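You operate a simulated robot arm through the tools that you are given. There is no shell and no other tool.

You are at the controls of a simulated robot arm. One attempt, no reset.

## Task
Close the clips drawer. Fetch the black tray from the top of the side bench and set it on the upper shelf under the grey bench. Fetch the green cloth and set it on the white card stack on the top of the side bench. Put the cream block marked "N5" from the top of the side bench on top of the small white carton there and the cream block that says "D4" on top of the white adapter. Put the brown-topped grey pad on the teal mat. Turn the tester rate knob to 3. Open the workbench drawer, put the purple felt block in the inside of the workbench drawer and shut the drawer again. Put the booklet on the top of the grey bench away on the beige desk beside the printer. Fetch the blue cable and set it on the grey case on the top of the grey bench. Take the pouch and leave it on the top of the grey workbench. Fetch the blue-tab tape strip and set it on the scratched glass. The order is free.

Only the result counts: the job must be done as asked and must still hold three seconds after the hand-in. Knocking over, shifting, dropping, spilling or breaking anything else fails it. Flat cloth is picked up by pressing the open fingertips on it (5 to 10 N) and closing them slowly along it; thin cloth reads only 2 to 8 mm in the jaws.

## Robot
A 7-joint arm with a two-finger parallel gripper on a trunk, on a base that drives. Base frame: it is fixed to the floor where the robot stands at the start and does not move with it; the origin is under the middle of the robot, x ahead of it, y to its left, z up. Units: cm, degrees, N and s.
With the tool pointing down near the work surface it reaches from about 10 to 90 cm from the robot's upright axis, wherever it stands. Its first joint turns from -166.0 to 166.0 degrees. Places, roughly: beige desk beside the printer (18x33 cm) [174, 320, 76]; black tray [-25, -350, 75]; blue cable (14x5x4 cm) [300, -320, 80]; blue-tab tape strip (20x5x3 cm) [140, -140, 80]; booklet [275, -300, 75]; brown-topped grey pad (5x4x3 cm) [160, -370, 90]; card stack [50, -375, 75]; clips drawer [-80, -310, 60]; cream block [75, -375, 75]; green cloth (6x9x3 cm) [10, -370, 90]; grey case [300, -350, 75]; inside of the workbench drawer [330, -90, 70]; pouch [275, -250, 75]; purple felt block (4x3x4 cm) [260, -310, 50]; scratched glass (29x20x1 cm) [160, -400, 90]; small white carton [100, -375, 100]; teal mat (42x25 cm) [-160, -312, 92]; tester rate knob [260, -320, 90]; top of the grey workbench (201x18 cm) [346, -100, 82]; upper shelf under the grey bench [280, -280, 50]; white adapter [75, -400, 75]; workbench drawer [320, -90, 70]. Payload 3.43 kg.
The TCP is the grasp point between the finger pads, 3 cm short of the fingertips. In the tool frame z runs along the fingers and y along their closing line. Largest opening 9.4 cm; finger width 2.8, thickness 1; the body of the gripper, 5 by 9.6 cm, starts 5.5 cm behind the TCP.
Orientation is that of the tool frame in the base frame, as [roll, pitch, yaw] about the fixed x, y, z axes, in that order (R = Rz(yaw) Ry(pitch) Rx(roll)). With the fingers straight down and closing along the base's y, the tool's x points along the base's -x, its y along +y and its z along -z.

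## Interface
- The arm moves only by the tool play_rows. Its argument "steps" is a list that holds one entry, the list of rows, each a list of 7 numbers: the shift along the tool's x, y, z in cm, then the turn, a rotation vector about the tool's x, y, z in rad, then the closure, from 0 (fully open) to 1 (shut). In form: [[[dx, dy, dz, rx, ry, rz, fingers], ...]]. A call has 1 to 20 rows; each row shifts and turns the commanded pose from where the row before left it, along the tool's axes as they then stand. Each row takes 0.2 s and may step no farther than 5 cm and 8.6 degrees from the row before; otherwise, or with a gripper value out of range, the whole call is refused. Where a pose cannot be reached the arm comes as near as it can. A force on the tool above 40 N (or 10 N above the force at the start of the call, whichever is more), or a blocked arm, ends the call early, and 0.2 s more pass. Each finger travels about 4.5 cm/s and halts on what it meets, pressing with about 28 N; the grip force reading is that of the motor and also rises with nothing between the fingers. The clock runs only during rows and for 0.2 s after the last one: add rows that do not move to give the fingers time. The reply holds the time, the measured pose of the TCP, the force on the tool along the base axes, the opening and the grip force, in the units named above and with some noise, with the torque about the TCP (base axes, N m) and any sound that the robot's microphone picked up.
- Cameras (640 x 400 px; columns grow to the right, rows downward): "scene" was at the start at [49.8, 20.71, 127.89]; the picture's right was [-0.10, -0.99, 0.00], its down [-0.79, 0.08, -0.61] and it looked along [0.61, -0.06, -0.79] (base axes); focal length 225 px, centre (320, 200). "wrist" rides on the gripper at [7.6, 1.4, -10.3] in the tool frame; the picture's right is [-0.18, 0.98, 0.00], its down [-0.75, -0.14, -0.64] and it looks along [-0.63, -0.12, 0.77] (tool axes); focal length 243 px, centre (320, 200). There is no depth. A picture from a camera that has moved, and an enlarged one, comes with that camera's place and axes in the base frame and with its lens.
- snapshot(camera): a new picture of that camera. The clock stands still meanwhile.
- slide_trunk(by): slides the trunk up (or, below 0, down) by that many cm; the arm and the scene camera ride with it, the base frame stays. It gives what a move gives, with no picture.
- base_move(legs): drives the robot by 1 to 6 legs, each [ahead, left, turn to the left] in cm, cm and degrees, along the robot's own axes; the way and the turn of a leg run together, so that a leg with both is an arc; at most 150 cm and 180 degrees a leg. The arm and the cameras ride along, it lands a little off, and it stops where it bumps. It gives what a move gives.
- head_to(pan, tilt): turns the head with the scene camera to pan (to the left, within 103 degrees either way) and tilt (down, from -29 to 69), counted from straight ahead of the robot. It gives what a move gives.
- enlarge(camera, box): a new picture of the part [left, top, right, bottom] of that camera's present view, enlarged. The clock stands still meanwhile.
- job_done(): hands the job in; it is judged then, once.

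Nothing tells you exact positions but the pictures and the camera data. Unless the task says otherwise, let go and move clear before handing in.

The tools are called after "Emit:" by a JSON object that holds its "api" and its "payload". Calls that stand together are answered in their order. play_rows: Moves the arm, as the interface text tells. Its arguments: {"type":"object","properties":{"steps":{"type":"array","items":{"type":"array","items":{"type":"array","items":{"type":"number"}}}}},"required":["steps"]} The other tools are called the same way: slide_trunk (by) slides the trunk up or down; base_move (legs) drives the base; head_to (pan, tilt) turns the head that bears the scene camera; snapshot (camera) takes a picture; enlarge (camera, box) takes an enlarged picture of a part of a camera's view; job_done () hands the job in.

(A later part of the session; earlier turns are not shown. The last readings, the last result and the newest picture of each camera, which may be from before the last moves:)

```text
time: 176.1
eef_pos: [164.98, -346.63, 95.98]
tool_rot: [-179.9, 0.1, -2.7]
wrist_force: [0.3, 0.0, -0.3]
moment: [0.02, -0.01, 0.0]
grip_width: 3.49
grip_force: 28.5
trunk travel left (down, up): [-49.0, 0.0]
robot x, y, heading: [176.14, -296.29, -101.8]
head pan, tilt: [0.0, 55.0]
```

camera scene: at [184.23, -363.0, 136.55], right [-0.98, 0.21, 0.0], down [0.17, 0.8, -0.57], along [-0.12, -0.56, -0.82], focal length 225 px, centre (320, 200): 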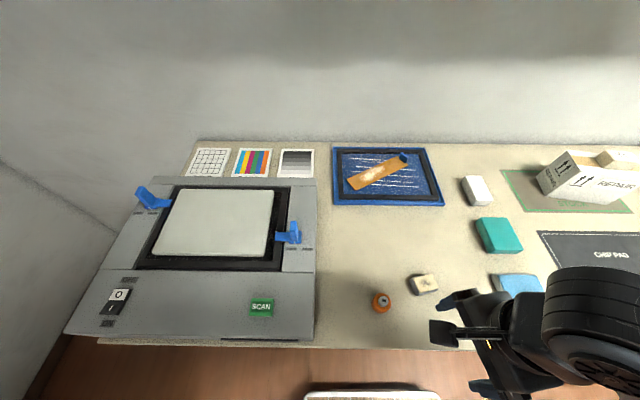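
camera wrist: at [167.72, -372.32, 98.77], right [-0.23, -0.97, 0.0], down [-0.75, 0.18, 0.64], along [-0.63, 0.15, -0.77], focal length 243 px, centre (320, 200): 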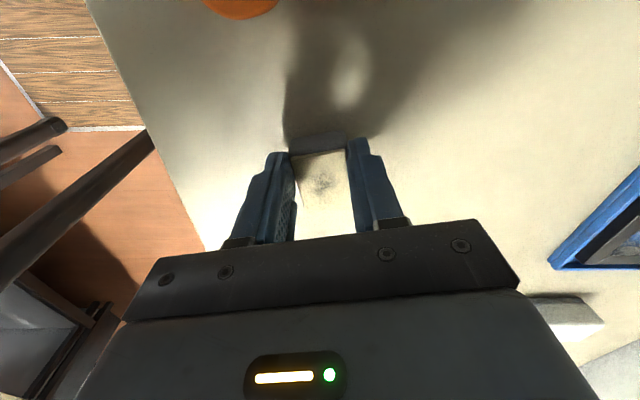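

Emit:
{"api": "base_move", "payload": {"legs": [[0, -150, -0.3]]}}

Emit:
{"api": "head_to", "payload": {"pan": -50, "tilt": 35}}

Emit:
{"api": "snapshot", "payload": {"camera": "scene"}}

Emit:
{"api": "enlarge", "payload": {"camera": "scene", "box": [230, 80, 470, 260]}}

```text
time: 183.4
eef_pos: [20.85, -315.52, 95.99]
tool_rot: [-179.9, 0.1, -3.0]
wrist_force: [0.5, 1.1, 0.1]
moment: [0.02, 0.02, 0.01]
grip_width: 3.47
grip_force: 27.5
trunk travel left (down, up): [-49.0, 0.0]
robot x, y, heading: [32.04, -265.98, -102.2]
head pan, tilt: [0.0, 55.0]
```

```text
time: 184.6
eef_pos: [21.0, -315.51, 95.89]
tool_rot: [-179.9, 0.1, -3.0]
wrist_force: [0.0, -0.9, -0.8]
moment: [0.01, 0.01, 0.0]
grip_width: 3.45
grip_force: 27.8
trunk travel left (down, up): [-49.0, 0.0]
robot x, y, heading: [32.15, -265.41, -102.3]
head pan, tilt: [-50.0, 35.0]
```

```text
taken
camera scene: at [36.75, -315.46, 139.37], right [-0.47, 0.89, 0.0], down [0.51, 0.27, -0.82], along [-0.72, -0.38, -0.57], focal length 225 px, centre (320, 200)
```

scene: 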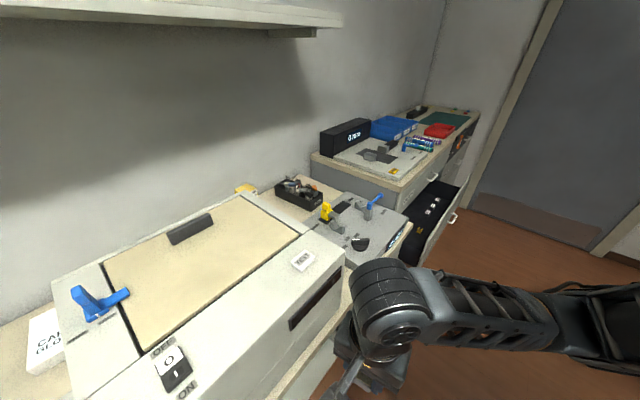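

```text
2.22 times, centred on (350, 170) of scene
camera zoom: at [36.75, -315.46, 139.37], right [-0.47, 0.89, 0.0], down [0.51, 0.27, -0.82], along [-0.72, -0.38, -0.57], focal length 499 px, centre (253, 267)
```

zoom: 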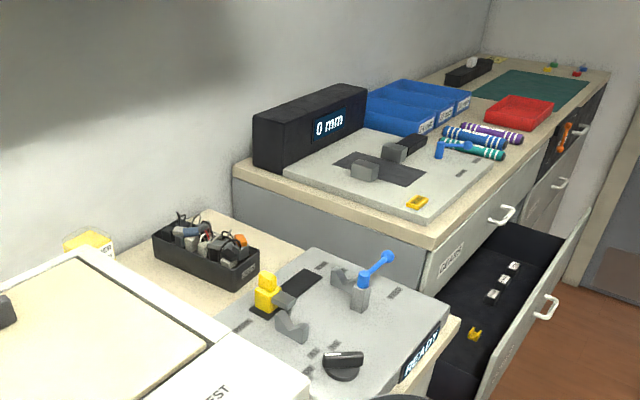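

The clips drawer stands open about 15+ cm, and the teal mat is at the far end of the cabinet top. I'll strafe further west along the cabinets.

Emit:
{"api": "base_move", "payload": {"legs": [[0, -145, 0]]}}

Emit:
{"api": "head_to", "payload": {"pan": -10, "tilt": 40}}

Emit:
{"api": "snapshot", "payload": {"camera": "scene"}}

```text
time: 191.8
eef_pos: [-121.47, -283.94, 96.11]
tool_rot: [-179.9, 0.1, -3.4]
wrist_force: [-0.1, -0.2, -1.3]
moment: [0.03, -0.01, 0.03]
grip_width: 3.48
grip_force: 28.4
trunk travel left (down, up): [-49.0, 0.0]
robot x, y, heading: [-109.59, -234.35, -103.0]
head pan, tilt: [-50.0, 35.0]
```

```text
time: 192.9
eef_pos: [-121.5, -284.0, 95.87]
tool_rot: [-179.9, 0.1, -3.4]
wrist_force: [-1.0, 0.5, -0.3]
moment: [0.0, 0.0, -0.02]
grip_width: 3.47
grip_force: 28.2
trunk travel left (down, up): [-49.0, 0.0]
robot x, y, heading: [-110.13, -234.34, -103.0]
head pan, tilt: [-10.0, 40.0]
```

```text
taken
camera scene: at [-101.15, -287.82, 138.62], right [-0.92, 0.39, 0.0], down [0.25, 0.59, -0.77], along [-0.3, -0.71, -0.64], focal length 225 px, centre (320, 200)
```

scene: 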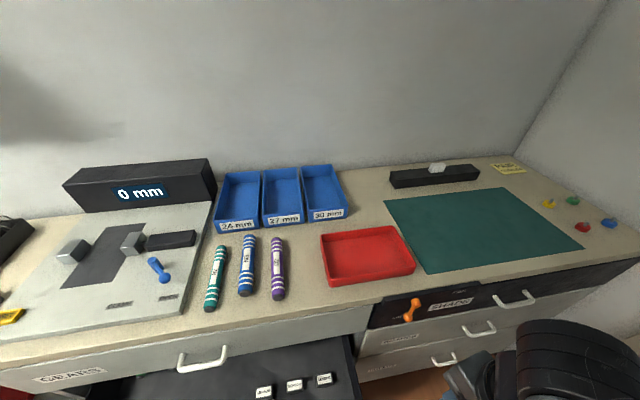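

The mat is clear, centred near (−158, −311). I'll shift a little west and forward, then raise and extend the arm over it.

Emit:
{"api": "base_move", "payload": {"legs": [[7, -16, 0.6]]}}

Emit:
{"api": "play_rows", "payload": {"steps": [[[0, 1, -2, 0, 0, 0, 1], [0, 1.5, -2, 0, 0, 0, 1], [0, 1.5, -2, 0, 0, 0, 1], [0, 1.5, -1, 0, 0, 0, 1]]]}}

Emit:
{"api": "snapshot", "payload": {"camera": "scene"}}

```text
time: 194.4
eef_pos: [-138.02, -287.56, 95.93]
tool_rot: [-179.9, 0.1, -2.7]
wrist_force: [0.0, -0.5, -0.6]
moment: [-0.01, 0.01, -0.04]
grip_width: 3.5
grip_force: 28.1
trunk travel left (down, up): [-49.0, 0.0]
robot x, y, heading: [-127.04, -237.35, -102.2]
head pan, tilt: [-10.0, 40.0]
```

```text
time: 195.4
eef_pos: [-138.18, -293.49, 102.58]
tool_rot: [-179.8, 0.1, -2.8]
wrist_force: [0.4, 0.4, 0.6]
moment: [0.01, 0.03, 0.03]
grip_width: 3.48
grip_force: 27.6
out of reach, approached as far as the arm can: row 1
trunk travel left (down, up): [-49.0, 0.0]
robot x, y, heading: [-126.51, -237.62, -102.1]
head pan, tilt: [-10.0, 40.0]
```

```text
taken
camera scene: at [-117.57, -291.19, 138.62], right [-0.93, 0.38, 0.0], down [0.24, 0.6, -0.77], along [-0.29, -0.71, -0.64], focal length 225 px, centre (320, 200)
```

scene: 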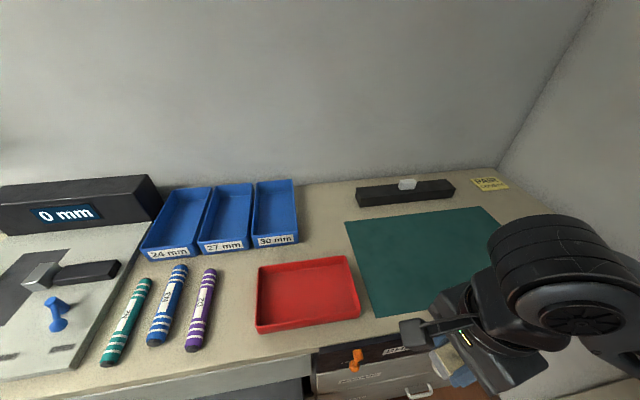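

Emit:
{"api": "play_rows", "payload": {"steps": [[[-2.87, 2.9, 0, 0, 0, 0, 1], [-2.87, 2.9, 0, 0, 0, 0, 1], [-2.87, 2.9, 0, 0, 0, 0, 1], [-2.87, 2.9, 0, 0, 0, 0, 1], [-2.87, 2.9, 0, 0, 0, 0, 1], [-2.87, 2.9, 0, 0, 0, 0, 1]]]}}

Emit:
{"api": "snapshot", "payload": {"camera": "scene"}}

Emit:
{"api": "snapshot", "payload": {"camera": "wrist"}}

```text
time: 196.8
eef_pos: [-156.38, -310.07, 102.73]
tool_rot: [-179.8, 0.1, -2.7]
wrist_force: [-1.0, 0.1, -0.3]
moment: [0.0, 0.0, -0.01]
grip_width: 3.49
grip_force: 28.2
trunk travel left (down, up): [-49.0, 0.0]
robot x, y, heading: [-126.59, -237.81, -102.2]
head pan, tilt: [-10.0, 40.0]
```

```text
taken
camera scene: at [-117.56, -291.19, 138.62], right [-0.93, 0.38, 0.0], down [0.24, 0.6, -0.77], along [-0.29, -0.71, -0.64], focal length 225 px, centre (320, 200)
```

scene: 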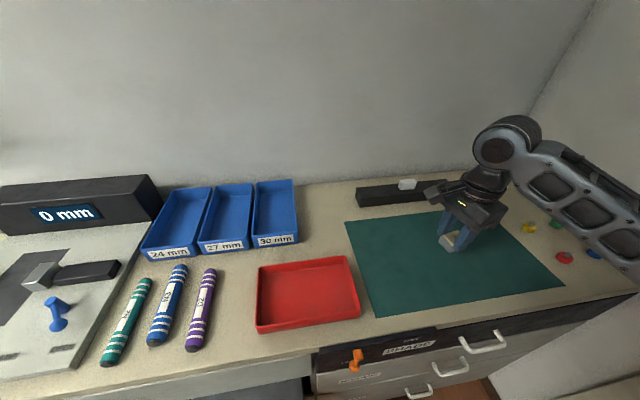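

```text
taken
camera wrist: at [-148.74, -311.96, 112.93], right [-0.23, -0.97, 0.0], down [-0.75, 0.18, 0.64], along [-0.63, 0.15, -0.77], focal length 243 px, centre (320, 200)
```

wrist: 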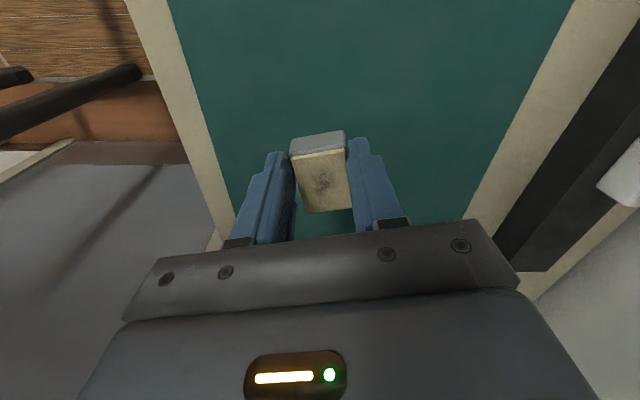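

Emit:
{"api": "play_rows", "payload": {"steps": [[[0, 0, 2, 0, 0, 0, 1], [0, 0, 2, 0, 0, 0, 1], [0, 0, 1, 0, 0, 0, 1]]]}}

Emit:
{"api": "enlarge", "payload": {"camera": "scene", "box": [400, 160, 540, 280]}}

```text
time: 197.6
eef_pos: [-156.26, -310.15, 97.46]
tool_rot: [180.0, 0.1, -2.7]
wrist_force: [0.6, -0.4, -1.5]
moment: [-0.02, 0.04, 0.02]
grip_width: 3.47
grip_force: 28.3
trunk travel left (down, up): [-49.0, 0.0]
robot x, y, heading: [-126.88, -237.41, -102.1]
head pan, tilt: [-10.0, 40.0]
```

```text
3.33 times, centred on (470, 220) of scene
camera zoom: at [-117.58, -291.2, 138.62], right [-0.93, 0.38, 0.0], down [0.24, 0.6, -0.77], along [-0.29, -0.71, -0.64], focal length 749 px, centre (-180, 133)
```

zoom: 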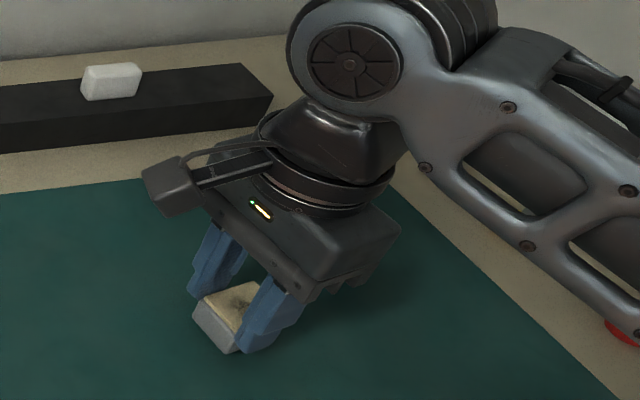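

Emit:
{"api": "play_rows", "payload": {"steps": [[[0, 0, 0.4, 0, 0, 0, 1], [0, 0, 0.3, 0, 0, 0, 1]]]}}

```text
time: 198.2
eef_pos: [-156.36, -310.13, 96.92]
tool_rot: [-179.9, 0.2, -2.8]
wrist_force: [-0.3, -0.1, -1.1]
moment: [0.02, -0.01, 0.04]
grip_width: 3.5
grip_force: 28.2
trunk travel left (down, up): [-49.0, 0.0]
robot x, y, heading: [-126.87, -237.64, -102.2]
head pan, tilt: [-10.0, 40.0]
```

Emit:
{"api": "play_rows", "payload": {"steps": [[[0, 0, 0.35, 0, 0, 0, 1]]]}}

```text
time: 198.6
eef_pos: [-156.35, -310.07, 96.46]
tool_rot: [-179.9, 0.2, -2.7]
wrist_force: [1.3, 0.6, 3.0]
moment: [-0.01, 0.01, -0.01]
grip_width: 3.48
grip_force: 28.3
trunk travel left (down, up): [-49.0, 0.0]
robot x, y, heading: [-126.75, -237.44, -102.3]
head pan, tilt: [-10.0, 40.0]
```

Light contact (3 N). Release and rise.

Emit:
{"api": "play_rows", "payload": {"steps": [[[0, 0, 0.1, 0, 0, 0, 1], [0, 0, 0, 0, 0, 0, 0.55], [0, 0, 0, 0, 0, 0, 0.4], [0, 0, 0, 0, 0, 0, 0.3], [0, 0, -2, 0, 0, 0, 0.3], [0, 0, -3, 0, 0, 0, 0.2], [0, 0, -2, 0, 0, 0, 0]]]}}

Emit:
{"api": "snapshot", "payload": {"camera": "wrist"}}

Emit:
{"api": "play_rows", "payload": {"steps": [[[3, -3, 0, 0, 0, 0, 0], [3, -3, 0, 0, 0, 0, 0], [3, -3, 0, 0, 0, 0, 0], [3, -3, 0, 0, 0, 0, 0], [3, -2, 0, 0, 0, 0, 0]]]}}

Emit:
{"api": "snapshot", "payload": {"camera": "scene"}}

```text
time: 200.2
eef_pos: [-156.36, -310.08, 103.46]
tool_rot: [-179.9, 0.1, -2.8]
wrist_force: [-0.8, -0.5, -0.6]
moment: [0.01, -0.01, 0.03]
grip_width: 9.4
grip_force: 0.1
trunk travel left (down, up): [-49.0, 0.0]
robot x, y, heading: [-127.07, -237.27, -102.1]
head pan, tilt: [-10.0, 40.0]
```

```text
taken
camera wrist: at [-148.94, -311.84, 113.83], right [-0.23, -0.97, 0.0], down [-0.75, 0.18, 0.64], along [-0.63, 0.15, -0.77], focal length 243 px, centre (320, 200)
```

wrist: 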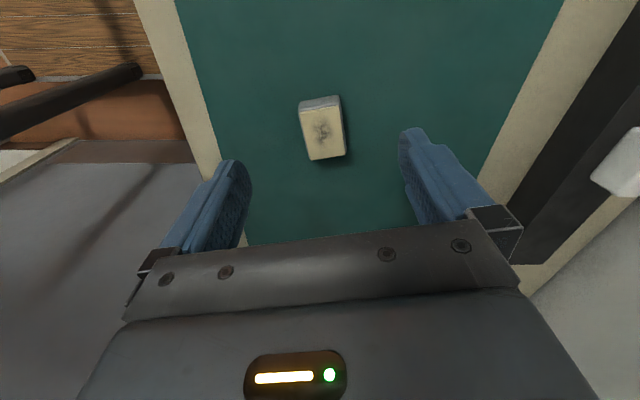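

```text
time: 201.4
eef_pos: [-140.67, -296.75, 103.42]
tool_rot: [-179.8, 0.1, -2.9]
wrist_force: [-0.3, 0.6, -0.4]
moment: [0.01, -0.03, -0.02]
grip_width: 9.4
grip_force: 0.0
trunk travel left (down, up): [-49.0, 0.0]
robot x, y, heading: [-126.83, -237.58, -101.9]
head pan, tilt: [-10.0, 40.0]
```

```text
taken
camera scene: at [-117.61, -291.21, 138.62], right [-0.93, 0.38, 0.0], down [0.24, 0.6, -0.77], along [-0.29, -0.71, -0.64], focal length 225 px, centre (320, 200)
```

scene: 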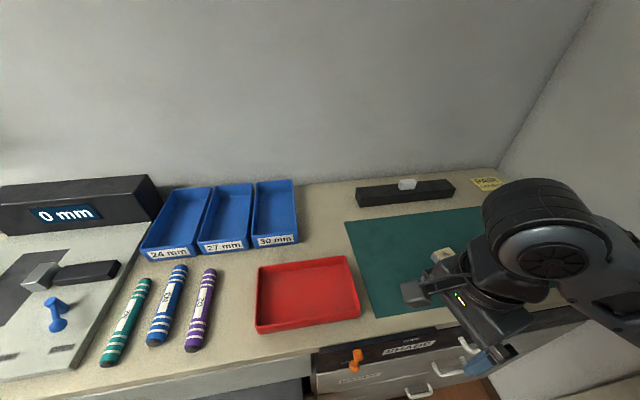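

The pad is on the mat. Next, close the clips drawer: I'll back off, move in front of it, lower the trunk and set a closed fist against the front panel above its handle.

Emit:
{"api": "base_move", "payload": {"legs": [[-20, 0, -0.4], [0, 56, 0]]}}

Emit:
{"api": "play_rows", "payload": {"steps": [[[0, 0, 2, 0, 0, -0.1405, 0.5], [0, 0, 2, 0, 0, -0.1405, 1], [0, 0, 2, 0, 0, -0.1405, 1], [0, 0, 0, 0, 0, -0.1405, 1], [0, 0, 0, 0, 0, -0.1405, 1], [0, 0, 0, 0, 0, -0.1405, 1], [0, 0, 0, 0, 0, -0.1405, 1], [0, 0, 0, 0, 0, -0.1405, 1], [0, 0, 0, 0, 0, -0.1405, 1], [0, 0, 0, 0, 0, -0.1405, 1]]]}}

Emit:
{"api": "slide_trunk", "payload": {"by": -22}}

Emit:
{"api": "head_to", "payload": {"pan": -5, "tilt": 55}}

Emit:
{"api": "snapshot", "payload": {"camera": "scene"}}

```text
time: 205.8
eef_pos: [-81.17, -289.24, 103.42]
tool_rot: [-179.8, 0.1, -2.8]
wrist_force: [0.4, -0.1, -0.5]
moment: [0.0, 0.03, 0.02]
grip_width: 9.39
grip_force: 0.0
trunk travel left (down, up): [-49.0, 0.0]
robot x, y, heading: [-67.46, -229.84, -102.2]
head pan, tilt: [-10.0, 40.0]
```

```text
time: 208.0
eef_pos: [-81.29, -289.25, 97.34]
tool_rot: [-179.9, -0.1, 77.8]
wrist_force: [0.3, -0.2, -0.4]
moment: [0.01, 0.02, 0.01]
grip_width: 0.0
grip_force: 27.8
trunk travel left (down, up): [-49.0, 0.0]
robot x, y, heading: [-67.27, -229.73, -102.1]
head pan, tilt: [-10.0, 40.0]
```

```text
time: 210.3
eef_pos: [-81.38, -289.23, 75.27]
tool_rot: [-179.8, -0.1, 77.6]
wrist_force: [0.4, 0.5, 0.1]
moment: [-0.03, -0.01, -0.04]
grip_width: 0.0
grip_force: 27.9
trunk travel left (down, up): [-27.0, 22.0]
robot x, y, heading: [-67.17, -229.79, -102.4]
head pan, tilt: [-10.0, 40.0]
```

```text
time: 211.1
eef_pos: [-81.16, -289.19, 75.38]
tool_rot: [-179.9, -0.1, 77.7]
wrist_force: [-0.1, 0.1, 0.2]
moment: [0.0, -0.01, 0.0]
grip_width: 0.01
grip_force: 28.0
trunk travel left (down, up): [-27.0, 22.0]
robot x, y, heading: [-67.32, -230.37, -102.0]
head pan, tilt: [-5.0, 55.0]
```

```text
taken
camera scene: at [-57.06, -282.7, 114.55], right [-0.96, 0.29, 0.0], down [0.24, 0.78, -0.57], along [-0.17, -0.55, -0.82], focal length 225 px, centre (320, 200)
```

scene: 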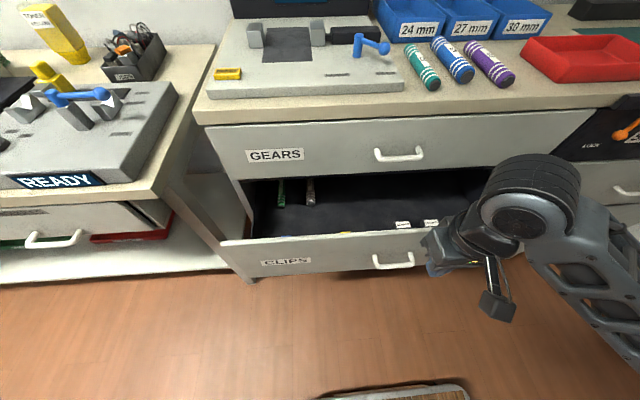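

Emit:
{"api": "play_rows", "payload": {"steps": [[[0, 0, 2.2, 0, 0, 0, 1], [0, 0, 2.2, 0, 0, 0, 1], [0, 0, 2.2, 0, 0, 0, 1]]]}}

Emit:
{"api": "base_move", "payload": {"legs": [[10, 0, 0]]}}

Emit:
{"api": "snapshot", "payload": {"camera": "scene"}}

```text
time: 211.9
eef_pos: [-81.25, -289.26, 68.84]
tool_rot: [-179.9, 0.1, 77.7]
wrist_force: [0.3, -0.3, 0.4]
moment: [0.02, 0.02, -0.01]
grip_width: 0.01
grip_force: 28.2
trunk travel left (down, up): [-27.0, 22.0]
robot x, y, heading: [-67.57, -229.94, -102.2]
head pan, tilt: [-5.0, 55.0]
```

```text
time: 213.0
eef_pos: [-83.49, -299.07, 68.82]
tool_rot: [-180.0, -0.1, 77.7]
wrist_force: [0.4, 1.0, -0.2]
moment: [-0.01, -0.02, -0.01]
grip_width: 0.01
grip_force: 27.8
trunk travel left (down, up): [-27.0, 22.0]
robot x, y, heading: [-69.26, -240.12, -102.3]
head pan, tilt: [-5.0, 55.0]
```

```text
taken
camera scene: at [-59.2, -292.59, 114.54], right [-0.96, 0.29, 0.0], down [0.24, 0.78, -0.57], along [-0.17, -0.55, -0.82], focal length 225 px, centre (320, 200)
```

scene: 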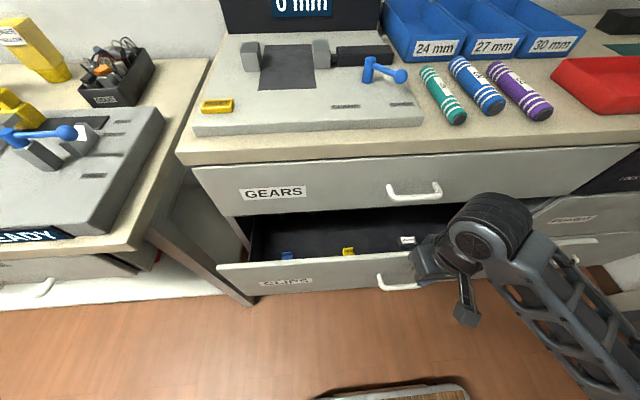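

The wrist would meet the cabinet top before the drawer closes, so I'll back off and tilt the tool so the fingertips lead.

Emit:
{"api": "base_move", "payload": {"legs": [[-6, 0, 0]]}}

Emit:
{"api": "play_rows", "payload": {"steps": [[[0, 0, 0, 0, -0.14, 0, 1], [0, 0, 0, 0, -0.14, 0, 1], [0, 0, 0, 0, -0.14, 0, 1], [0, 0, 0, 0, -0.14, 0, 1], [0, 0, 0, 0, -0.14, 0, 1], [0, 0, 0, 0, -0.14, 0, 1]]]}}

Emit:
{"api": "snapshot", "payload": {"camera": "scene"}}

```text
time: 214.0
eef_pos: [-82.17, -293.19, 68.91]
tool_rot: [-179.9, -0.1, 77.5]
wrist_force: [0.4, 0.6, -0.3]
moment: [0.02, -0.01, 0.0]
grip_width: 0.01
grip_force: 27.9
trunk travel left (down, up): [-27.0, 22.0]
robot x, y, heading: [-68.07, -234.39, -102.0]
head pan, tilt: [-5.0, 55.0]
```

```text
time: 215.4
eef_pos: [-82.24, -293.32, 68.93]
tool_rot: [-179.9, 48.2, 77.7]
wrist_force: [0.2, 0.8, 0.0]
moment: [0.01, 0.0, 0.03]
grip_width: 0.0
grip_force: 28.2
trunk travel left (down, up): [-27.0, 22.0]
robot x, y, heading: [-68.08, -234.11, -102.2]
head pan, tilt: [-5.0, 55.0]
```

```text
taken
camera scene: at [-57.98, -286.71, 114.55], right [-0.96, 0.3, 0.0], down [0.24, 0.78, -0.57], along [-0.17, -0.55, -0.82], focal length 225 px, centre (320, 200)
```

scene: 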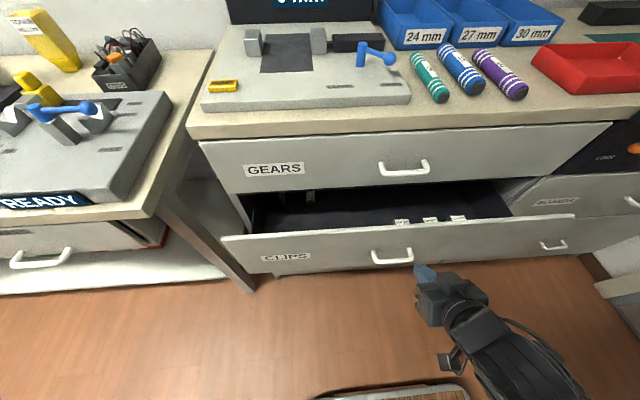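

Emit:
{"api": "base_move", "payload": {"legs": [[10, 0, 0]]}}

Emit:
{"api": "snapshot", "payload": {"camera": "scene"}}

```text
time: 216.6
eef_pos: [-84.43, -303.04, 68.76]
tool_rot: [-179.9, 48.1, 77.7]
wrist_force: [0.0, 0.4, -0.6]
moment: [-0.03, 0.0, 0.03]
grip_width: 0.0
grip_force: 28.0
trunk travel left (down, up): [-27.0, 22.0]
robot x, y, heading: [-70.0, -243.75, -102.1]
head pan, tilt: [-5.0, 55.0]
```

```text
taken
camera scene: at [-60.12, -296.49, 114.54], right [-0.96, 0.3, 0.0], down [0.24, 0.78, -0.57], along [-0.17, -0.55, -0.82], focal length 225 px, centre (320, 200)
```

scene: 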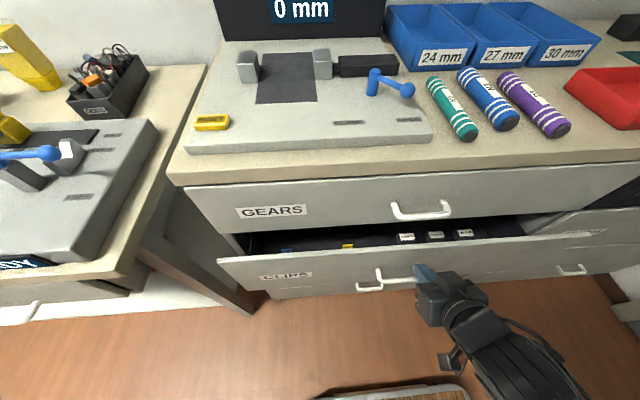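

Emit:
{"api": "base_move", "payload": {"legs": [[7, 0, 0]]}}

Emit:
{"api": "snapshot", "payload": {"camera": "scene"}}

```text
time: 217.7
eef_pos: [-85.77, -309.49, 68.76]
tool_rot: [-179.7, 47.8, 77.7]
wrist_force: [0.1, 2.8, 1.5]
moment: [-0.01, -0.01, -0.02]
grip_width: 0.01
grip_force: 27.6
trunk travel left (down, up): [-27.0, 22.0]
robot x, y, heading: [-71.68, -250.24, -102.3]
head pan, tilt: [-5.0, 55.0]
stopped in leg 1: the force on the tool passed its limit at 70 N (the readings are from after the stop); the commanded pose is now the measured one
```

```text
taken
camera scene: at [-61.58, -303.18, 114.55], right [-0.96, 0.3, 0.0], down [0.24, 0.78, -0.57], along [-0.17, -0.55, -0.82], focal length 225 px, centre (320, 200)
```

scene: 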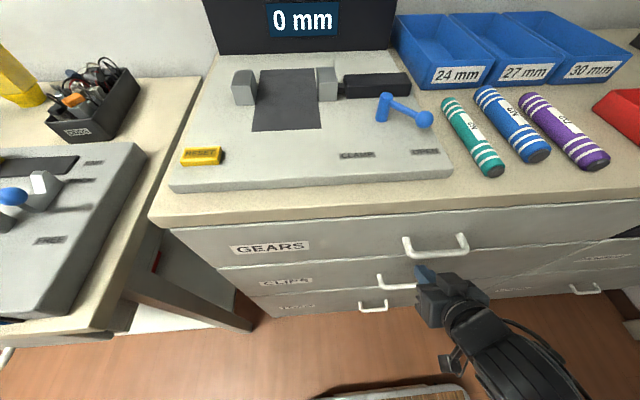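

The clips drawer is shut flush. I'll back off and verify.

Emit:
{"api": "base_move", "payload": {"legs": [[-14, 0, 0]]}}

Emit:
{"api": "play_rows", "payload": {"steps": [[[0, 0, 0, 0, 0.14, 0, 0.8], [0, 0, 0, 0, 0.14, 0, 0.5], [0, 0, 0, 0, 0.14, 0, 0], [0, 0, 0, 0, 0.14, 0, 0], [0, 0, 0, 0, 0.14, 0, 0], [0, 0, 0, 0, 0.14, 0, 0]]]}}

Emit:
{"api": "slide_trunk", "payload": {"by": 22}}

Emit:
{"api": "head_to", "payload": {"pan": 10, "tilt": 35}}

Emit:
{"api": "snapshot", "payload": {"camera": "scene"}}

Emit:
{"api": "enlarge", "payload": {"camera": "scene", "box": [0, 120, 240, 270]}}

```text
time: 219.0
eef_pos: [-82.71, -296.01, 68.9]
tool_rot: [-180.0, 47.8, 77.8]
wrist_force: [-0.2, 0.7, 0.1]
moment: [0.03, -0.01, 0.0]
grip_width: 0.0
grip_force: 27.7
trunk travel left (down, up): [-27.0, 22.0]
robot x, y, heading: [-68.65, -236.94, -102.1]
head pan, tilt: [-5.0, 55.0]
```

```text
time: 220.4
eef_pos: [-82.19, -294.73, 67.99]
tool_rot: [179.6, 0.9, 77.8]
wrist_force: [1.4, 0.8, 0.8]
moment: [0.05, 0.01, 0.01]
grip_width: 9.43
grip_force: 0.0
out of reach, approached as far as the arm can: row 6
trunk travel left (down, up): [-27.0, 22.0]
robot x, y, heading: [-68.67, -236.7, -102.1]
head pan, tilt: [-5.0, 55.0]
```

```text
time: 222.8
eef_pos: [-82.25, -294.71, 89.85]
tool_rot: [179.5, 1.1, 77.7]
wrist_force: [0.5, -0.3, 1.0]
moment: [-0.01, 0.0, -0.03]
grip_width: 9.39
grip_force: 0.1
trunk travel left (down, up): [-49.0, 0.0]
robot x, y, heading: [-68.78, -236.63, -102.0]
head pan, tilt: [-5.0, 55.0]
```

```text
time: 223.6
eef_pos: [-82.23, -294.72, 89.86]
tool_rot: [179.5, 1.2, 77.7]
wrist_force: [0.4, 0.8, -0.1]
moment: [0.01, 0.02, 0.01]
grip_width: 9.41
grip_force: 0.1
trunk travel left (down, up): [-49.0, 0.0]
robot x, y, heading: [-68.51, -236.72, -101.9]
head pan, tilt: [10.0, 35.0]
```

```text
taken
camera scene: at [-56.72, -291.36, 139.36], right [-1.0, 0.04, 0.0], down [0.02, 0.57, -0.82], along [-0.03, -0.82, -0.57], focal length 225 px, centre (320, 200)
```

scene: 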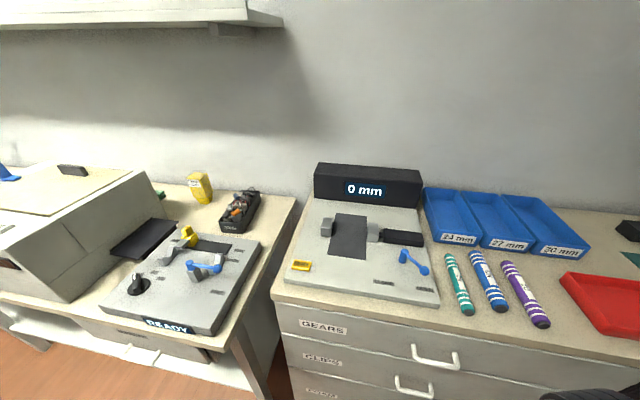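

```text
2.67 times, centred on (120, 195) of scene
camera zoom: at [-56.72, -291.36, 139.36], right [-1.0, 0.04, 0.0], down [0.02, 0.57, -0.82], along [-0.03, -0.82, -0.57], focal length 599 px, centre (853, 213)
```

zoom: 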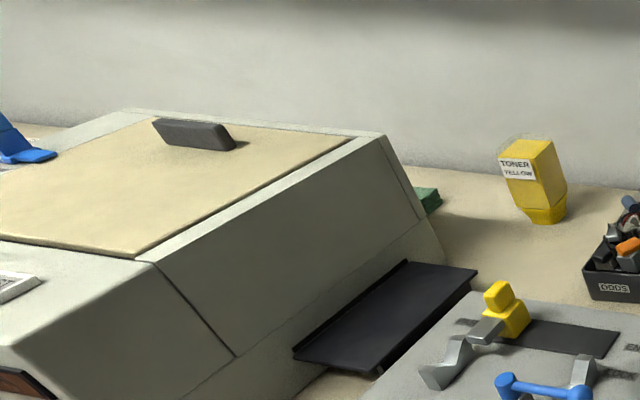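

The green cloth peeks out behind the machine near the toner; the black ODDS tray is behind the tester. Space is tight, so I'll rehearse arm postures in free air first: back off and extend the arm to the needed radius and height to see where the elbow goes.

Emit:
{"api": "base_move", "payload": {"legs": [[-26, 0, 0]]}}

Emit:
{"api": "play_rows", "payload": {"steps": [[[-2.5, 0, 0, 0.008, 0.02, 0, 0], [-2.5, 0, 0, 0, 0, 0, 0], [-2.5, 0, 0, 0, 0, 0, 0], [-2.5, 0, 0, 0, 0, 0, 0], [-2.5, 0, 0, 0, 0, 0, 0], [-2.5, 0, 0, 0, 0, 0, 0], [-2, 0, 0, 0, 0, 0, 0]]]}}

Emit:
{"api": "head_to", "payload": {"pan": -60, "tilt": 25}}

Emit:
{"api": "snapshot", "payload": {"camera": "scene"}}

```text
time: 225.4
eef_pos: [-76.68, -269.24, 89.81]
tool_rot: [179.5, 1.2, 77.8]
wrist_force: [0.4, -0.3, 0.1]
moment: [-0.01, 0.02, -0.03]
grip_width: 9.38
grip_force: 0.0
trunk travel left (down, up): [-49.0, 0.0]
robot x, y, heading: [-63.21, -211.22, -101.8]
head pan, tilt: [10.0, 35.0]
```

```text
time: 227.1
eef_pos: [-80.26, -285.8, 90.1]
tool_rot: [179.7, 0.0, 77.7]
wrist_force: [0.1, 0.8, 1.4]
moment: [-0.02, 0.02, 0.0]
grip_width: 9.4
grip_force: 0.0
trunk travel left (down, up): [-49.0, 0.0]
robot x, y, heading: [-63.47, -211.21, -102.2]
head pan, tilt: [10.0, 35.0]
```

```text
time: 228.5
eef_pos: [-80.27, -285.69, 90.01]
tool_rot: [179.9, 0.0, 77.8]
wrist_force: [0.0, -0.1, -0.2]
moment: [-0.02, 0.03, 0.01]
grip_width: 9.41
grip_force: 0.0
trunk travel left (down, up): [-49.0, 0.0]
robot x, y, heading: [-63.21, -211.11, -102.2]
head pan, tilt: [-60.0, 25.0]
```

```text
taken
camera scene: at [-59.62, -259.9, 140.95], right [-0.31, 0.95, 0.0], down [0.4, 0.13, -0.91], along [-0.86, -0.28, -0.42], focal length 225 px, centre (320, 200)
```

scene: 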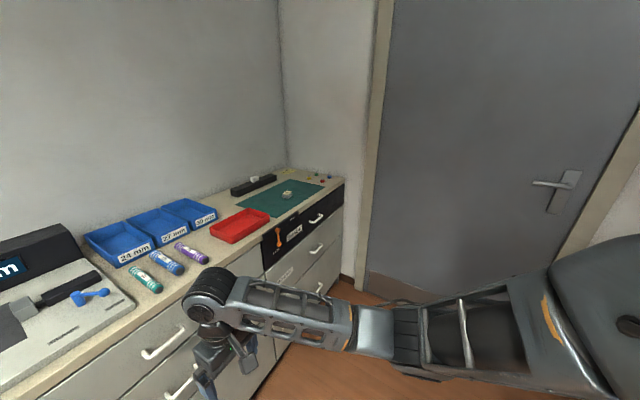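

The elbow stays fairly in line with the arm at this wrist angle, so the tray can be reached straight from the front. I'll retract, move in front of the tester, and look at the tray closely.

Emit:
{"api": "play_rows", "payload": {"steps": [[[3, 0, -1, 0, 0, 0, 0], [3, 0, -1, 0, 0, 0, 0], [3, 0, -1, 0, 0, 0, 0], [3, 0, -1, 0, 0, 0, 0], [3, 0, -1, 0, 0, 0, 0], [3, 0, 0, 0, 0, 0, 0]]]}}

Emit:
{"api": "base_move", "payload": {"legs": [[0, 64, 0], [28, 0, 0]]}}

Emit:
{"api": "head_to", "payload": {"pan": -8, "tilt": 45}}

Emit:
{"api": "snapshot", "payload": {"camera": "scene"}}

```text
time: 229.9
eef_pos: [-76.37, -268.36, 95.07]
tool_rot: [179.9, 0.0, 77.9]
wrist_force: [0.1, -0.4, 0.6]
moment: [0.02, -0.03, 0.01]
grip_width: 9.39
grip_force: 0.0
trunk travel left (down, up): [-49.0, 0.0]
robot x, y, heading: [-63.5, -211.19, -102.2]
head pan, tilt: [-60.0, 25.0]
```

```text
time: 232.6
eef_pos: [-32.19, -278.02, 95.06]
tool_rot: [179.9, 0.0, 83.6]
wrist_force: [-0.4, -0.1, -1.0]
moment: [0.0, -0.04, 0.02]
grip_width: 9.41
grip_force: 0.1
trunk travel left (down, up): [-49.0, 0.0]
robot x, y, heading: [-24.93, -220.21, -96.7]
head pan, tilt: [-60.0, 25.0]
stopped in leg 1: the robot was blocked; the commanded pose is now the measured one
```

```text
time: 233.8
eef_pos: [-32.29, -278.08, 95.11]
tool_rot: [179.9, 0.0, 83.5]
wrist_force: [0.1, 0.5, 0.4]
moment: [0.01, -0.01, -0.01]
grip_width: 9.41
grip_force: 0.0
trunk travel left (down, up): [-49.0, 0.0]
robot x, y, heading: [-24.44, -219.88, -96.4]
head pan, tilt: [-8.0, 45.0]
```

```text
taken
camera scene: at [-9.94, -272.24, 137.89], right [-0.97, 0.25, 0.0], down [0.18, 0.68, -0.71], along [-0.18, -0.68, -0.71], focal length 225 px, centre (320, 200)
```

scene: 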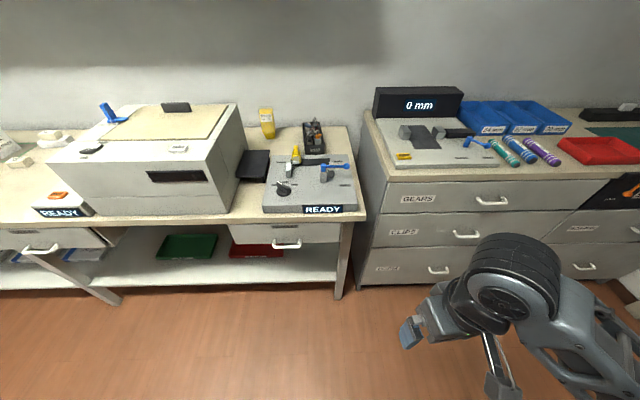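

I clipped the island's end with my rear. I'll go forward first, then straighten and continue.

Emit:
{"api": "base_move", "payload": {"legs": [[28, -3, 0], [0, 0, -6]]}}

Emit:
{"api": "base_move", "payload": {"legs": [[0, 24, 0]]}}

Emit:
{"api": "snapshot", "payload": {"camera": "scene"}}

Emit:
{"api": "head_to", "payload": {"pan": 60, "tilt": 30}}

Emit:
{"api": "snapshot", "payload": {"camera": "scene"}}

```text
time: 236.3
eef_pos: [-44.01, -302.69, 94.92]
tool_rot: [179.8, 0.0, 79.3]
wrist_force: [-0.4, 0.0, 0.2]
moment: [0.0, 0.0, -0.02]
grip_width: 9.38
grip_force: 0.1
trunk travel left (down, up): [-49.0, 0.0]
robot x, y, heading: [-32.3, -245.41, -100.4]
head pan, tilt: [-8.0, 45.0]
```

```text
time: 237.0
eef_pos: [-43.69, -302.73, 95.07]
tool_rot: [179.9, 0.0, 79.6]
wrist_force: [-0.2, -0.1, 0.4]
moment: [0.02, -0.03, -0.03]
grip_width: 9.39
grip_force: 0.2
trunk travel left (down, up): [-49.0, 0.0]
robot x, y, heading: [-32.21, -245.28, -100.4]
head pan, tilt: [-8.0, 45.0]
stopped in leg 1: the robot was blocked; the commanded pose is now the measured one
```

```text
taken
camera scene: at [-21.07, -298.44, 137.89], right [-0.95, 0.31, 0.0], down [0.22, 0.67, -0.71], along [-0.22, -0.67, -0.71], focal length 225 px, centre (320, 200)
```

scene: 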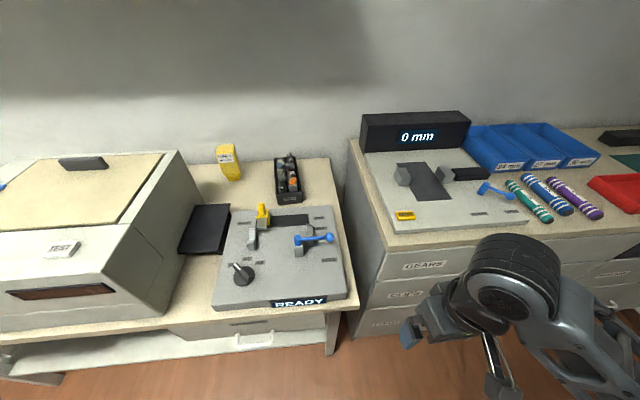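

```text
time: 238.4
eef_pos: [-43.69, -302.8, 95.01]
tool_rot: [179.9, 0.0, 79.5]
wrist_force: [0.7, 0.7, 0.2]
moment: [0.0, 0.02, -0.02]
grip_width: 9.41
grip_force: 0.1
trunk travel left (down, up): [-49.0, 0.0]
robot x, y, heading: [-32.49, -245.12, -100.2]
head pan, tilt: [60.0, 30.0]
```

```text
taken
camera scene: at [-11.62, -296.56, 140.15], right [-0.65, -0.76, 0.0], down [-0.38, 0.32, -0.87], along [0.66, -0.56, -0.5], focal length 225 px, centre (320, 200)
```

scene: 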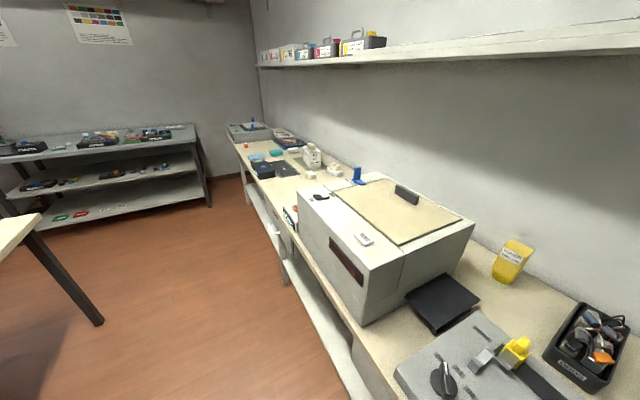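

My rear needs V ≤ −250 to clear the island table. I'll go forward 7 cm and then strafe.

Emit:
{"api": "base_move", "payload": {"legs": [[7, 0, -2]]}}

Emit:
{"api": "base_move", "payload": {"legs": [[0, 26, 0]]}}

Emit:
{"api": "head_to", "payload": {"pan": -8, "tilt": 45}}

Emit:
{"api": "snapshot", "payload": {"camera": "scene"}}

```text
time: 239.4
eef_pos: [-47.1, -309.15, 95.04]
tool_rot: [179.9, -0.1, 77.5]
wrist_force: [0.1, -0.3, -0.4]
moment: [-0.02, -0.02, 0.0]
grip_width: 9.39
grip_force: 0.1
trunk travel left (down, up): [-49.0, 0.0]
robot x, y, heading: [-33.64, -251.79, -102.4]
head pan, tilt: [60.0, 30.0]
```

```text
time: 241.3
eef_pos: [-21.97, -314.68, 95.13]
tool_rot: [179.9, 0.0, 77.3]
wrist_force: [1.3, -0.1, 0.3]
moment: [-0.01, 0.0, 0.0]
grip_width: 9.4
grip_force: 0.0
trunk travel left (down, up): [-49.0, 0.0]
robot x, y, heading: [-8.3, -258.04, -102.6]
head pan, tilt: [60.0, 30.0]
```

```text
time: 242.7
eef_pos: [-21.99, -314.71, 95.05]
tool_rot: [179.8, 0.1, 77.2]
wrist_force: [-0.4, -0.6, 0.4]
moment: [0.02, -0.03, 0.02]
grip_width: 9.37
grip_force: 0.1
trunk travel left (down, up): [-49.0, 0.0]
robot x, y, heading: [-8.33, -257.88, -102.6]
head pan, tilt: [-8.0, 45.0]
```

```text
taken
camera scene: at [0.76, -311.34, 137.89], right [-0.94, 0.35, 0.0], down [0.25, 0.66, -0.71], along [-0.25, -0.66, -0.71], focal length 225 px, centre (320, 200)
```

scene: 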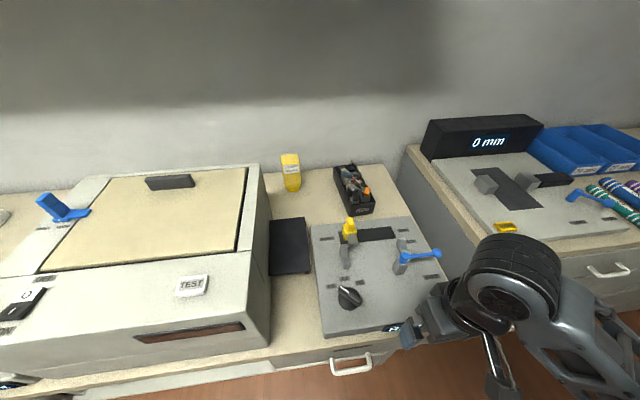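

Emit:
{"api": "enlarge", "payload": {"camera": "scene", "box": [260, 140, 460, 270]}}

```text
3.08 times, centred on (360, 205) of scene
camera zoom: at [0.76, -311.34, 137.89], right [-0.94, 0.35, 0.0], down [0.25, 0.66, -0.71], along [-0.25, -0.66, -0.71], focal length 691 px, centre (197, 185)
```

zoom: 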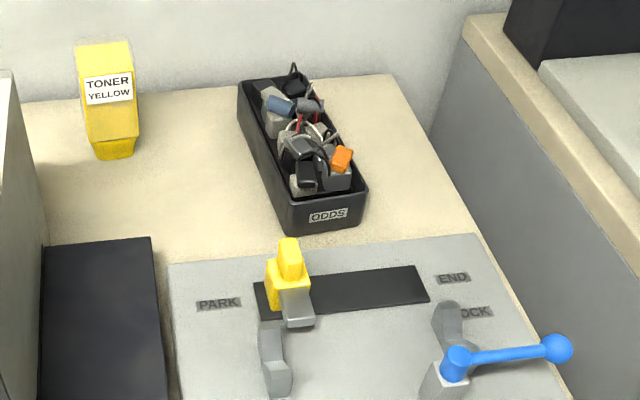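

The tray is about 8.5×19×4.7 cm, centred near (−29.6, −360.3), almost aligned with me. Its width just fits the jaws. I'll raise the gripper above the tester levers before moving in.

Emit:
{"api": "play_rows", "payload": {"steps": [[[-1, 0, -2, 0, 0, -0.03, 0], [-1, 0, -2, 0, 0, -0.03, 0], [-1, 0, -2, 0, 0, 0, 0], [-1, 0, -2, 0, 0, 0, 0], [-1, 0, -2, 0, 0, 0, 0]]]}}

```text
time: 243.8
eef_pos: [-23.0, -319.7, 105.03]
tool_rot: [179.9, 0.0, 80.6]
wrist_force: [-0.7, 0.1, -0.3]
moment: [-0.01, 0.02, 0.0]
grip_width: 9.41
grip_force: 0.1
trunk travel left (down, up): [-49.0, 0.0]
robot x, y, heading: [-8.06, -257.79, -102.5]
head pan, tilt: [-8.0, 45.0]
```

Emit:
{"api": "base_move", "payload": {"legs": [[26, 1, 0]]}}

Emit:
{"api": "head_to", "payload": {"pan": -15, "tilt": 55}}

Emit:
{"api": "snapshot", "payload": {"camera": "scene"}}

Emit:
{"api": "snapshot", "payload": {"camera": "wrist"}}

```text
time: 245.7
eef_pos: [-27.45, -345.37, 105.06]
tool_rot: [179.9, 0.0, 80.8]
wrist_force: [-0.2, 0.0, -0.1]
moment: [0.03, 0.02, -0.01]
grip_width: 9.39
grip_force: 0.1
trunk travel left (down, up): [-49.0, 0.0]
robot x, y, heading: [-13.18, -283.69, -102.4]
head pan, tilt: [-8.0, 45.0]
```

```text
time: 246.4
eef_pos: [-27.44, -345.47, 104.91]
tool_rot: [180.0, -0.1, 80.8]
wrist_force: [-0.3, 0.1, 0.6]
moment: [-0.01, -0.01, -0.01]
grip_width: 9.37
grip_force: 0.1
trunk travel left (down, up): [-49.0, 0.0]
robot x, y, heading: [-13.21, -283.4, -102.2]
head pan, tilt: [-15.0, 55.0]
```

```text
taken
camera scene: at [-4.27, -335.81, 136.55], right [-0.89, 0.46, 0.0], down [0.38, 0.73, -0.57], along [-0.26, -0.51, -0.82], focal length 225 px, centre (320, 200)
```

scene: 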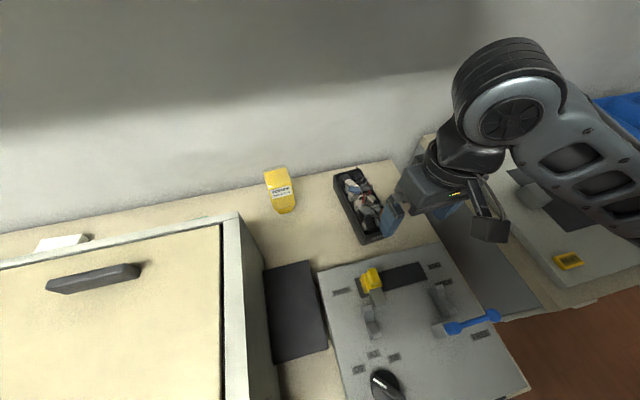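

```text
taken
camera wrist: at [-24.93, -338.17, 115.3], right [0.94, -0.34, 0.0], down [-0.26, -0.72, 0.64], along [-0.22, -0.6, -0.77], focal length 243 px, centre (320, 200)
```

wrist: 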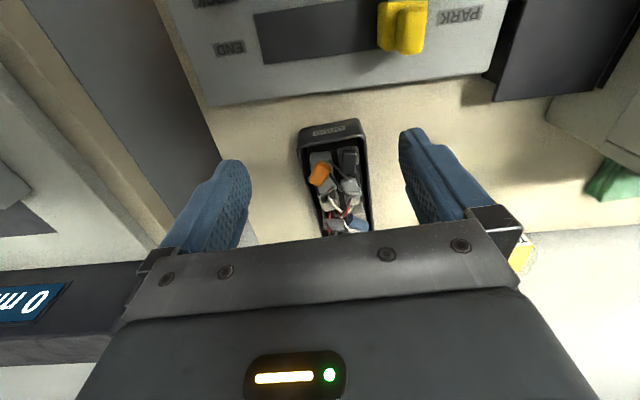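

Emit:
{"api": "enlarge", "payload": {"camera": "wrist", "box": [270, 100, 410, 240]}}

Emit:
{"api": "enlarge", "payload": {"camera": "wrist", "box": [520, 130, 640, 250]}}

```text
2.86 times, centred on (340, 170) of wrist
camera zoom: at [-24.93, -338.17, 115.3], right [0.94, -0.34, 0.0], down [-0.26, -0.72, 0.64], along [-0.22, -0.6, -0.77], focal length 693 px, centre (263, 286)
```

zoom: 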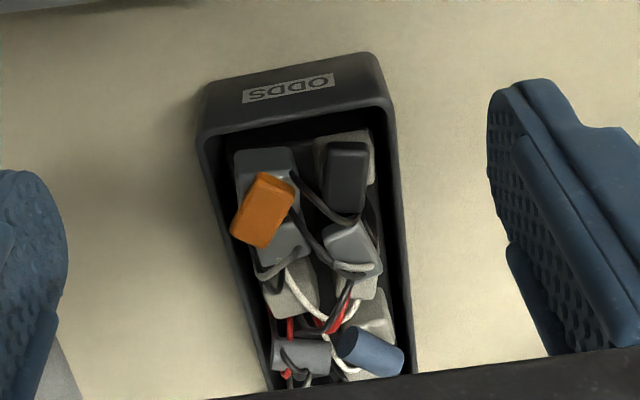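

```text
3.33 times, centred on (580, 190) of wrist
camera zoom: at [-24.93, -338.17, 115.3], right [0.94, -0.34, 0.0], down [-0.26, -0.72, 0.64], along [-0.22, -0.6, -0.77], focal length 809 px, centre (-547, 233)
```

zoom: 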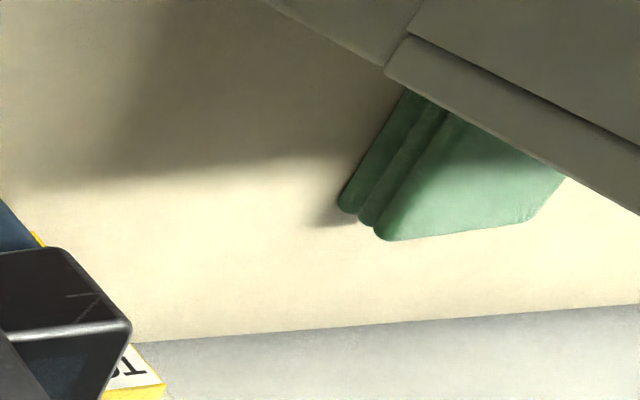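

The wrist view gives the tray width as 8.1 cm, centred at about (−29.75, −360.5), axis matching my jaw yaw. I'll extend above it and re-check.

Emit:
{"api": "play_rows", "payload": {"steps": [[[-3.05, 0.03, 0, 0, 0, 0, 0], [-3.05, 0.03, 0, 0, 0, 0, 0], [-3.05, 0.03, 0, 0, 0, 0, 0], [-3.05, 0.03, 0, 0, 0, 0, 0], [-3.05, 0.03, 0, 0, 0, 0, 0], [0, 0, 2.5, 0, 0, 0, 0], [0, 0, 2.5, 0, 0, 0, 0]]]}}

Emit:
{"api": "snapshot", "payload": {"camera": "wrist"}}

Emit:
{"api": "snapshot", "payload": {"camera": "scene"}}

```text
time: 248.0
eef_pos: [-29.8, -360.46, 100.02]
tool_rot: [179.9, 0.1, 80.8]
wrist_force: [-0.2, -0.6, -0.3]
moment: [0.01, 0.0, -0.02]
grip_width: 9.42
grip_force: 0.1
trunk travel left (down, up): [-49.0, 0.0]
robot x, y, heading: [-13.24, -283.34, -102.2]
head pan, tilt: [-15.0, 55.0]
```

```text
taken
camera wrist: at [-27.23, -353.19, 110.39], right [0.94, -0.34, 0.0], down [-0.26, -0.72, 0.64], along [-0.22, -0.6, -0.77], focal length 243 px, centre (320, 200)
```

wrist: 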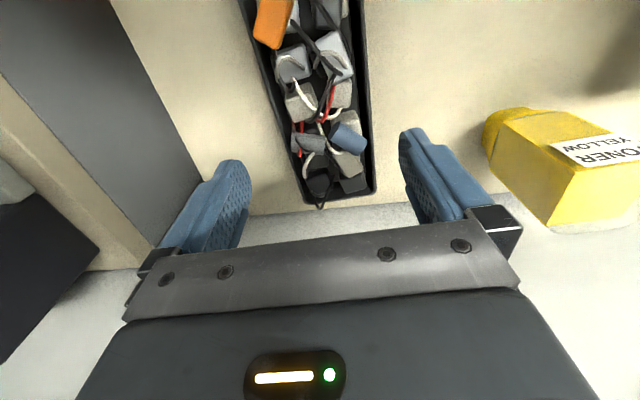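

```text
taken
camera scene: at [-4.26, -335.8, 136.55], right [-0.89, 0.46, 0.0], down [0.38, 0.73, -0.57], along [-0.26, -0.51, -0.82], focal length 225 px, centre (320, 200)
```

scene: 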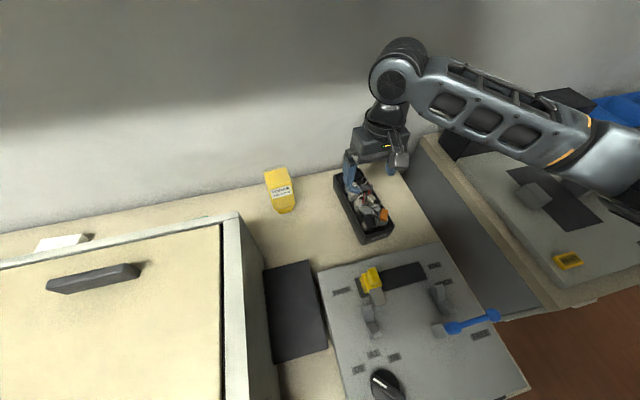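

The elbow is hanging over the cabinet's gauge plate, so lowering here is risky. I'll raise again and shift the base east in steps while moving the arm west, to bring the elbow off the cabinet.

Emit:
{"api": "play_rows", "payload": {"steps": [[[0, 0, -2.5, 0, 0, 0, 0], [0, 0, -2.5, 0, 0, 0, 0]]]}}

Emit:
{"api": "base_move", "payload": {"legs": [[0, 12, 0]]}}

Emit:
{"api": "play_rows", "payload": {"steps": [[[0, -3, 0, 0, 0, 0, 0], [0, -3, 0, 0, 0, 0, 0], [0, -3, 0, 0, 0, 0, 0], [0, -3, 0, 0, 0, 0, 0]]]}}

Emit:
{"api": "base_move", "payload": {"legs": [[0, 12, 0]]}}

Emit:
{"api": "play_rows", "payload": {"steps": [[[0, -3, 0, 0, 0, 0, 0], [0, -3, 0, 0, 0, 0, 0], [0, -3, 0, 0, 0, 0, 0], [0, -3, 0, 0, 0, 0, 0]]]}}

Emit:
{"api": "head_to", "payload": {"pan": -35, "tilt": 45}}

Emit:
{"api": "snapshot", "payload": {"camera": "scene"}}

```text
time: 248.6
eef_pos: [-29.67, -360.39, 105.1]
tool_rot: [179.9, 0.0, 80.9]
wrist_force: [-0.3, 0.0, 0.1]
moment: [-0.05, 0.03, 0.02]
grip_width: 9.44
grip_force: 0.0
trunk travel left (down, up): [-49.0, 0.0]
robot x, y, heading: [-12.97, -283.33, -102.7]
head pan, tilt: [-15.0, 55.0]
```

```text
time: 249.9
eef_pos: [-17.84, -363.05, 105.03]
tool_rot: [179.9, 0.0, 80.9]
wrist_force: [0.4, -0.5, -0.6]
moment: [0.01, -0.01, 0.0]
grip_width: 9.4
grip_force: 0.1
trunk travel left (down, up): [-49.0, 0.0]
robot x, y, heading: [-1.31, -286.07, -102.4]
head pan, tilt: [-15.0, 55.0]
```

```text
time: 250.9
eef_pos: [-29.57, -361.0, 104.91]
tool_rot: [180.0, 0.0, 80.9]
wrist_force: [-0.7, 0.7, 0.1]
moment: [0.0, 0.02, -0.01]
grip_width: 9.4
grip_force: 0.0
trunk travel left (down, up): [-49.0, 0.0]
robot x, y, heading: [-1.63, -286.33, -102.3]
head pan, tilt: [-15.0, 55.0]
```

```text
time: 252.1
eef_pos: [-17.9, -363.6, 105.06]
tool_rot: [179.9, -0.1, 80.9]
wrist_force: [-0.4, -0.8, 0.4]
moment: [0.01, -0.04, 0.01]
grip_width: 9.4
grip_force: 0.1
trunk travel left (down, up): [-49.0, 0.0]
robot x, y, heading: [10.62, -288.65, -102.4]
head pan, tilt: [-15.0, 55.0]
```

```text
time: 253.1
eef_pos: [-29.77, -361.62, 105.03]
tool_rot: [180.0, -0.1, 80.9]
wrist_force: [1.1, 0.7, -0.2]
moment: [0.03, 0.01, 0.02]
grip_width: 9.4
grip_force: 0.0
trunk travel left (down, up): [-49.0, 0.0]
robot x, y, heading: [10.47, -288.68, -102.2]
head pan, tilt: [-15.0, 55.0]
```

```text
time: 253.9
eef_pos: [-29.69, -361.67, 105.13]
tool_rot: [179.9, -0.1, 80.9]
wrist_force: [0.3, 0.1, 0.1]
moment: [0.03, 0.01, -0.01]
grip_width: 9.37
grip_force: 0.1
trunk travel left (down, up): [-49.0, 0.0]
robot x, y, heading: [10.39, -288.26, -102.3]
head pan, tilt: [-35.0, 45.0]
```

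```text
taken
camera scene: at [16.72, -340.1, 137.89], right [-0.68, 0.74, 0.0], down [0.52, 0.48, -0.71], along [-0.52, -0.48, -0.71], focal length 225 px, centre (320, 200)
```

scene: 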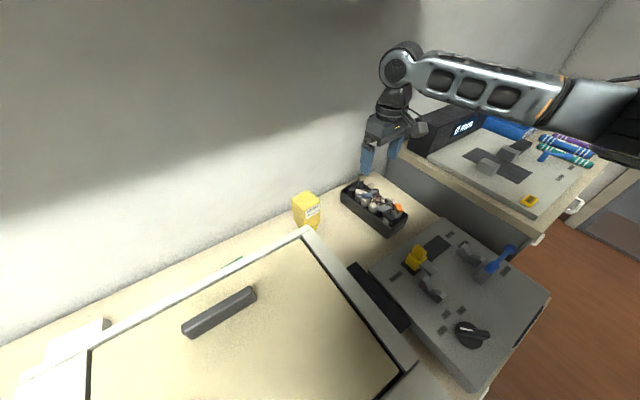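

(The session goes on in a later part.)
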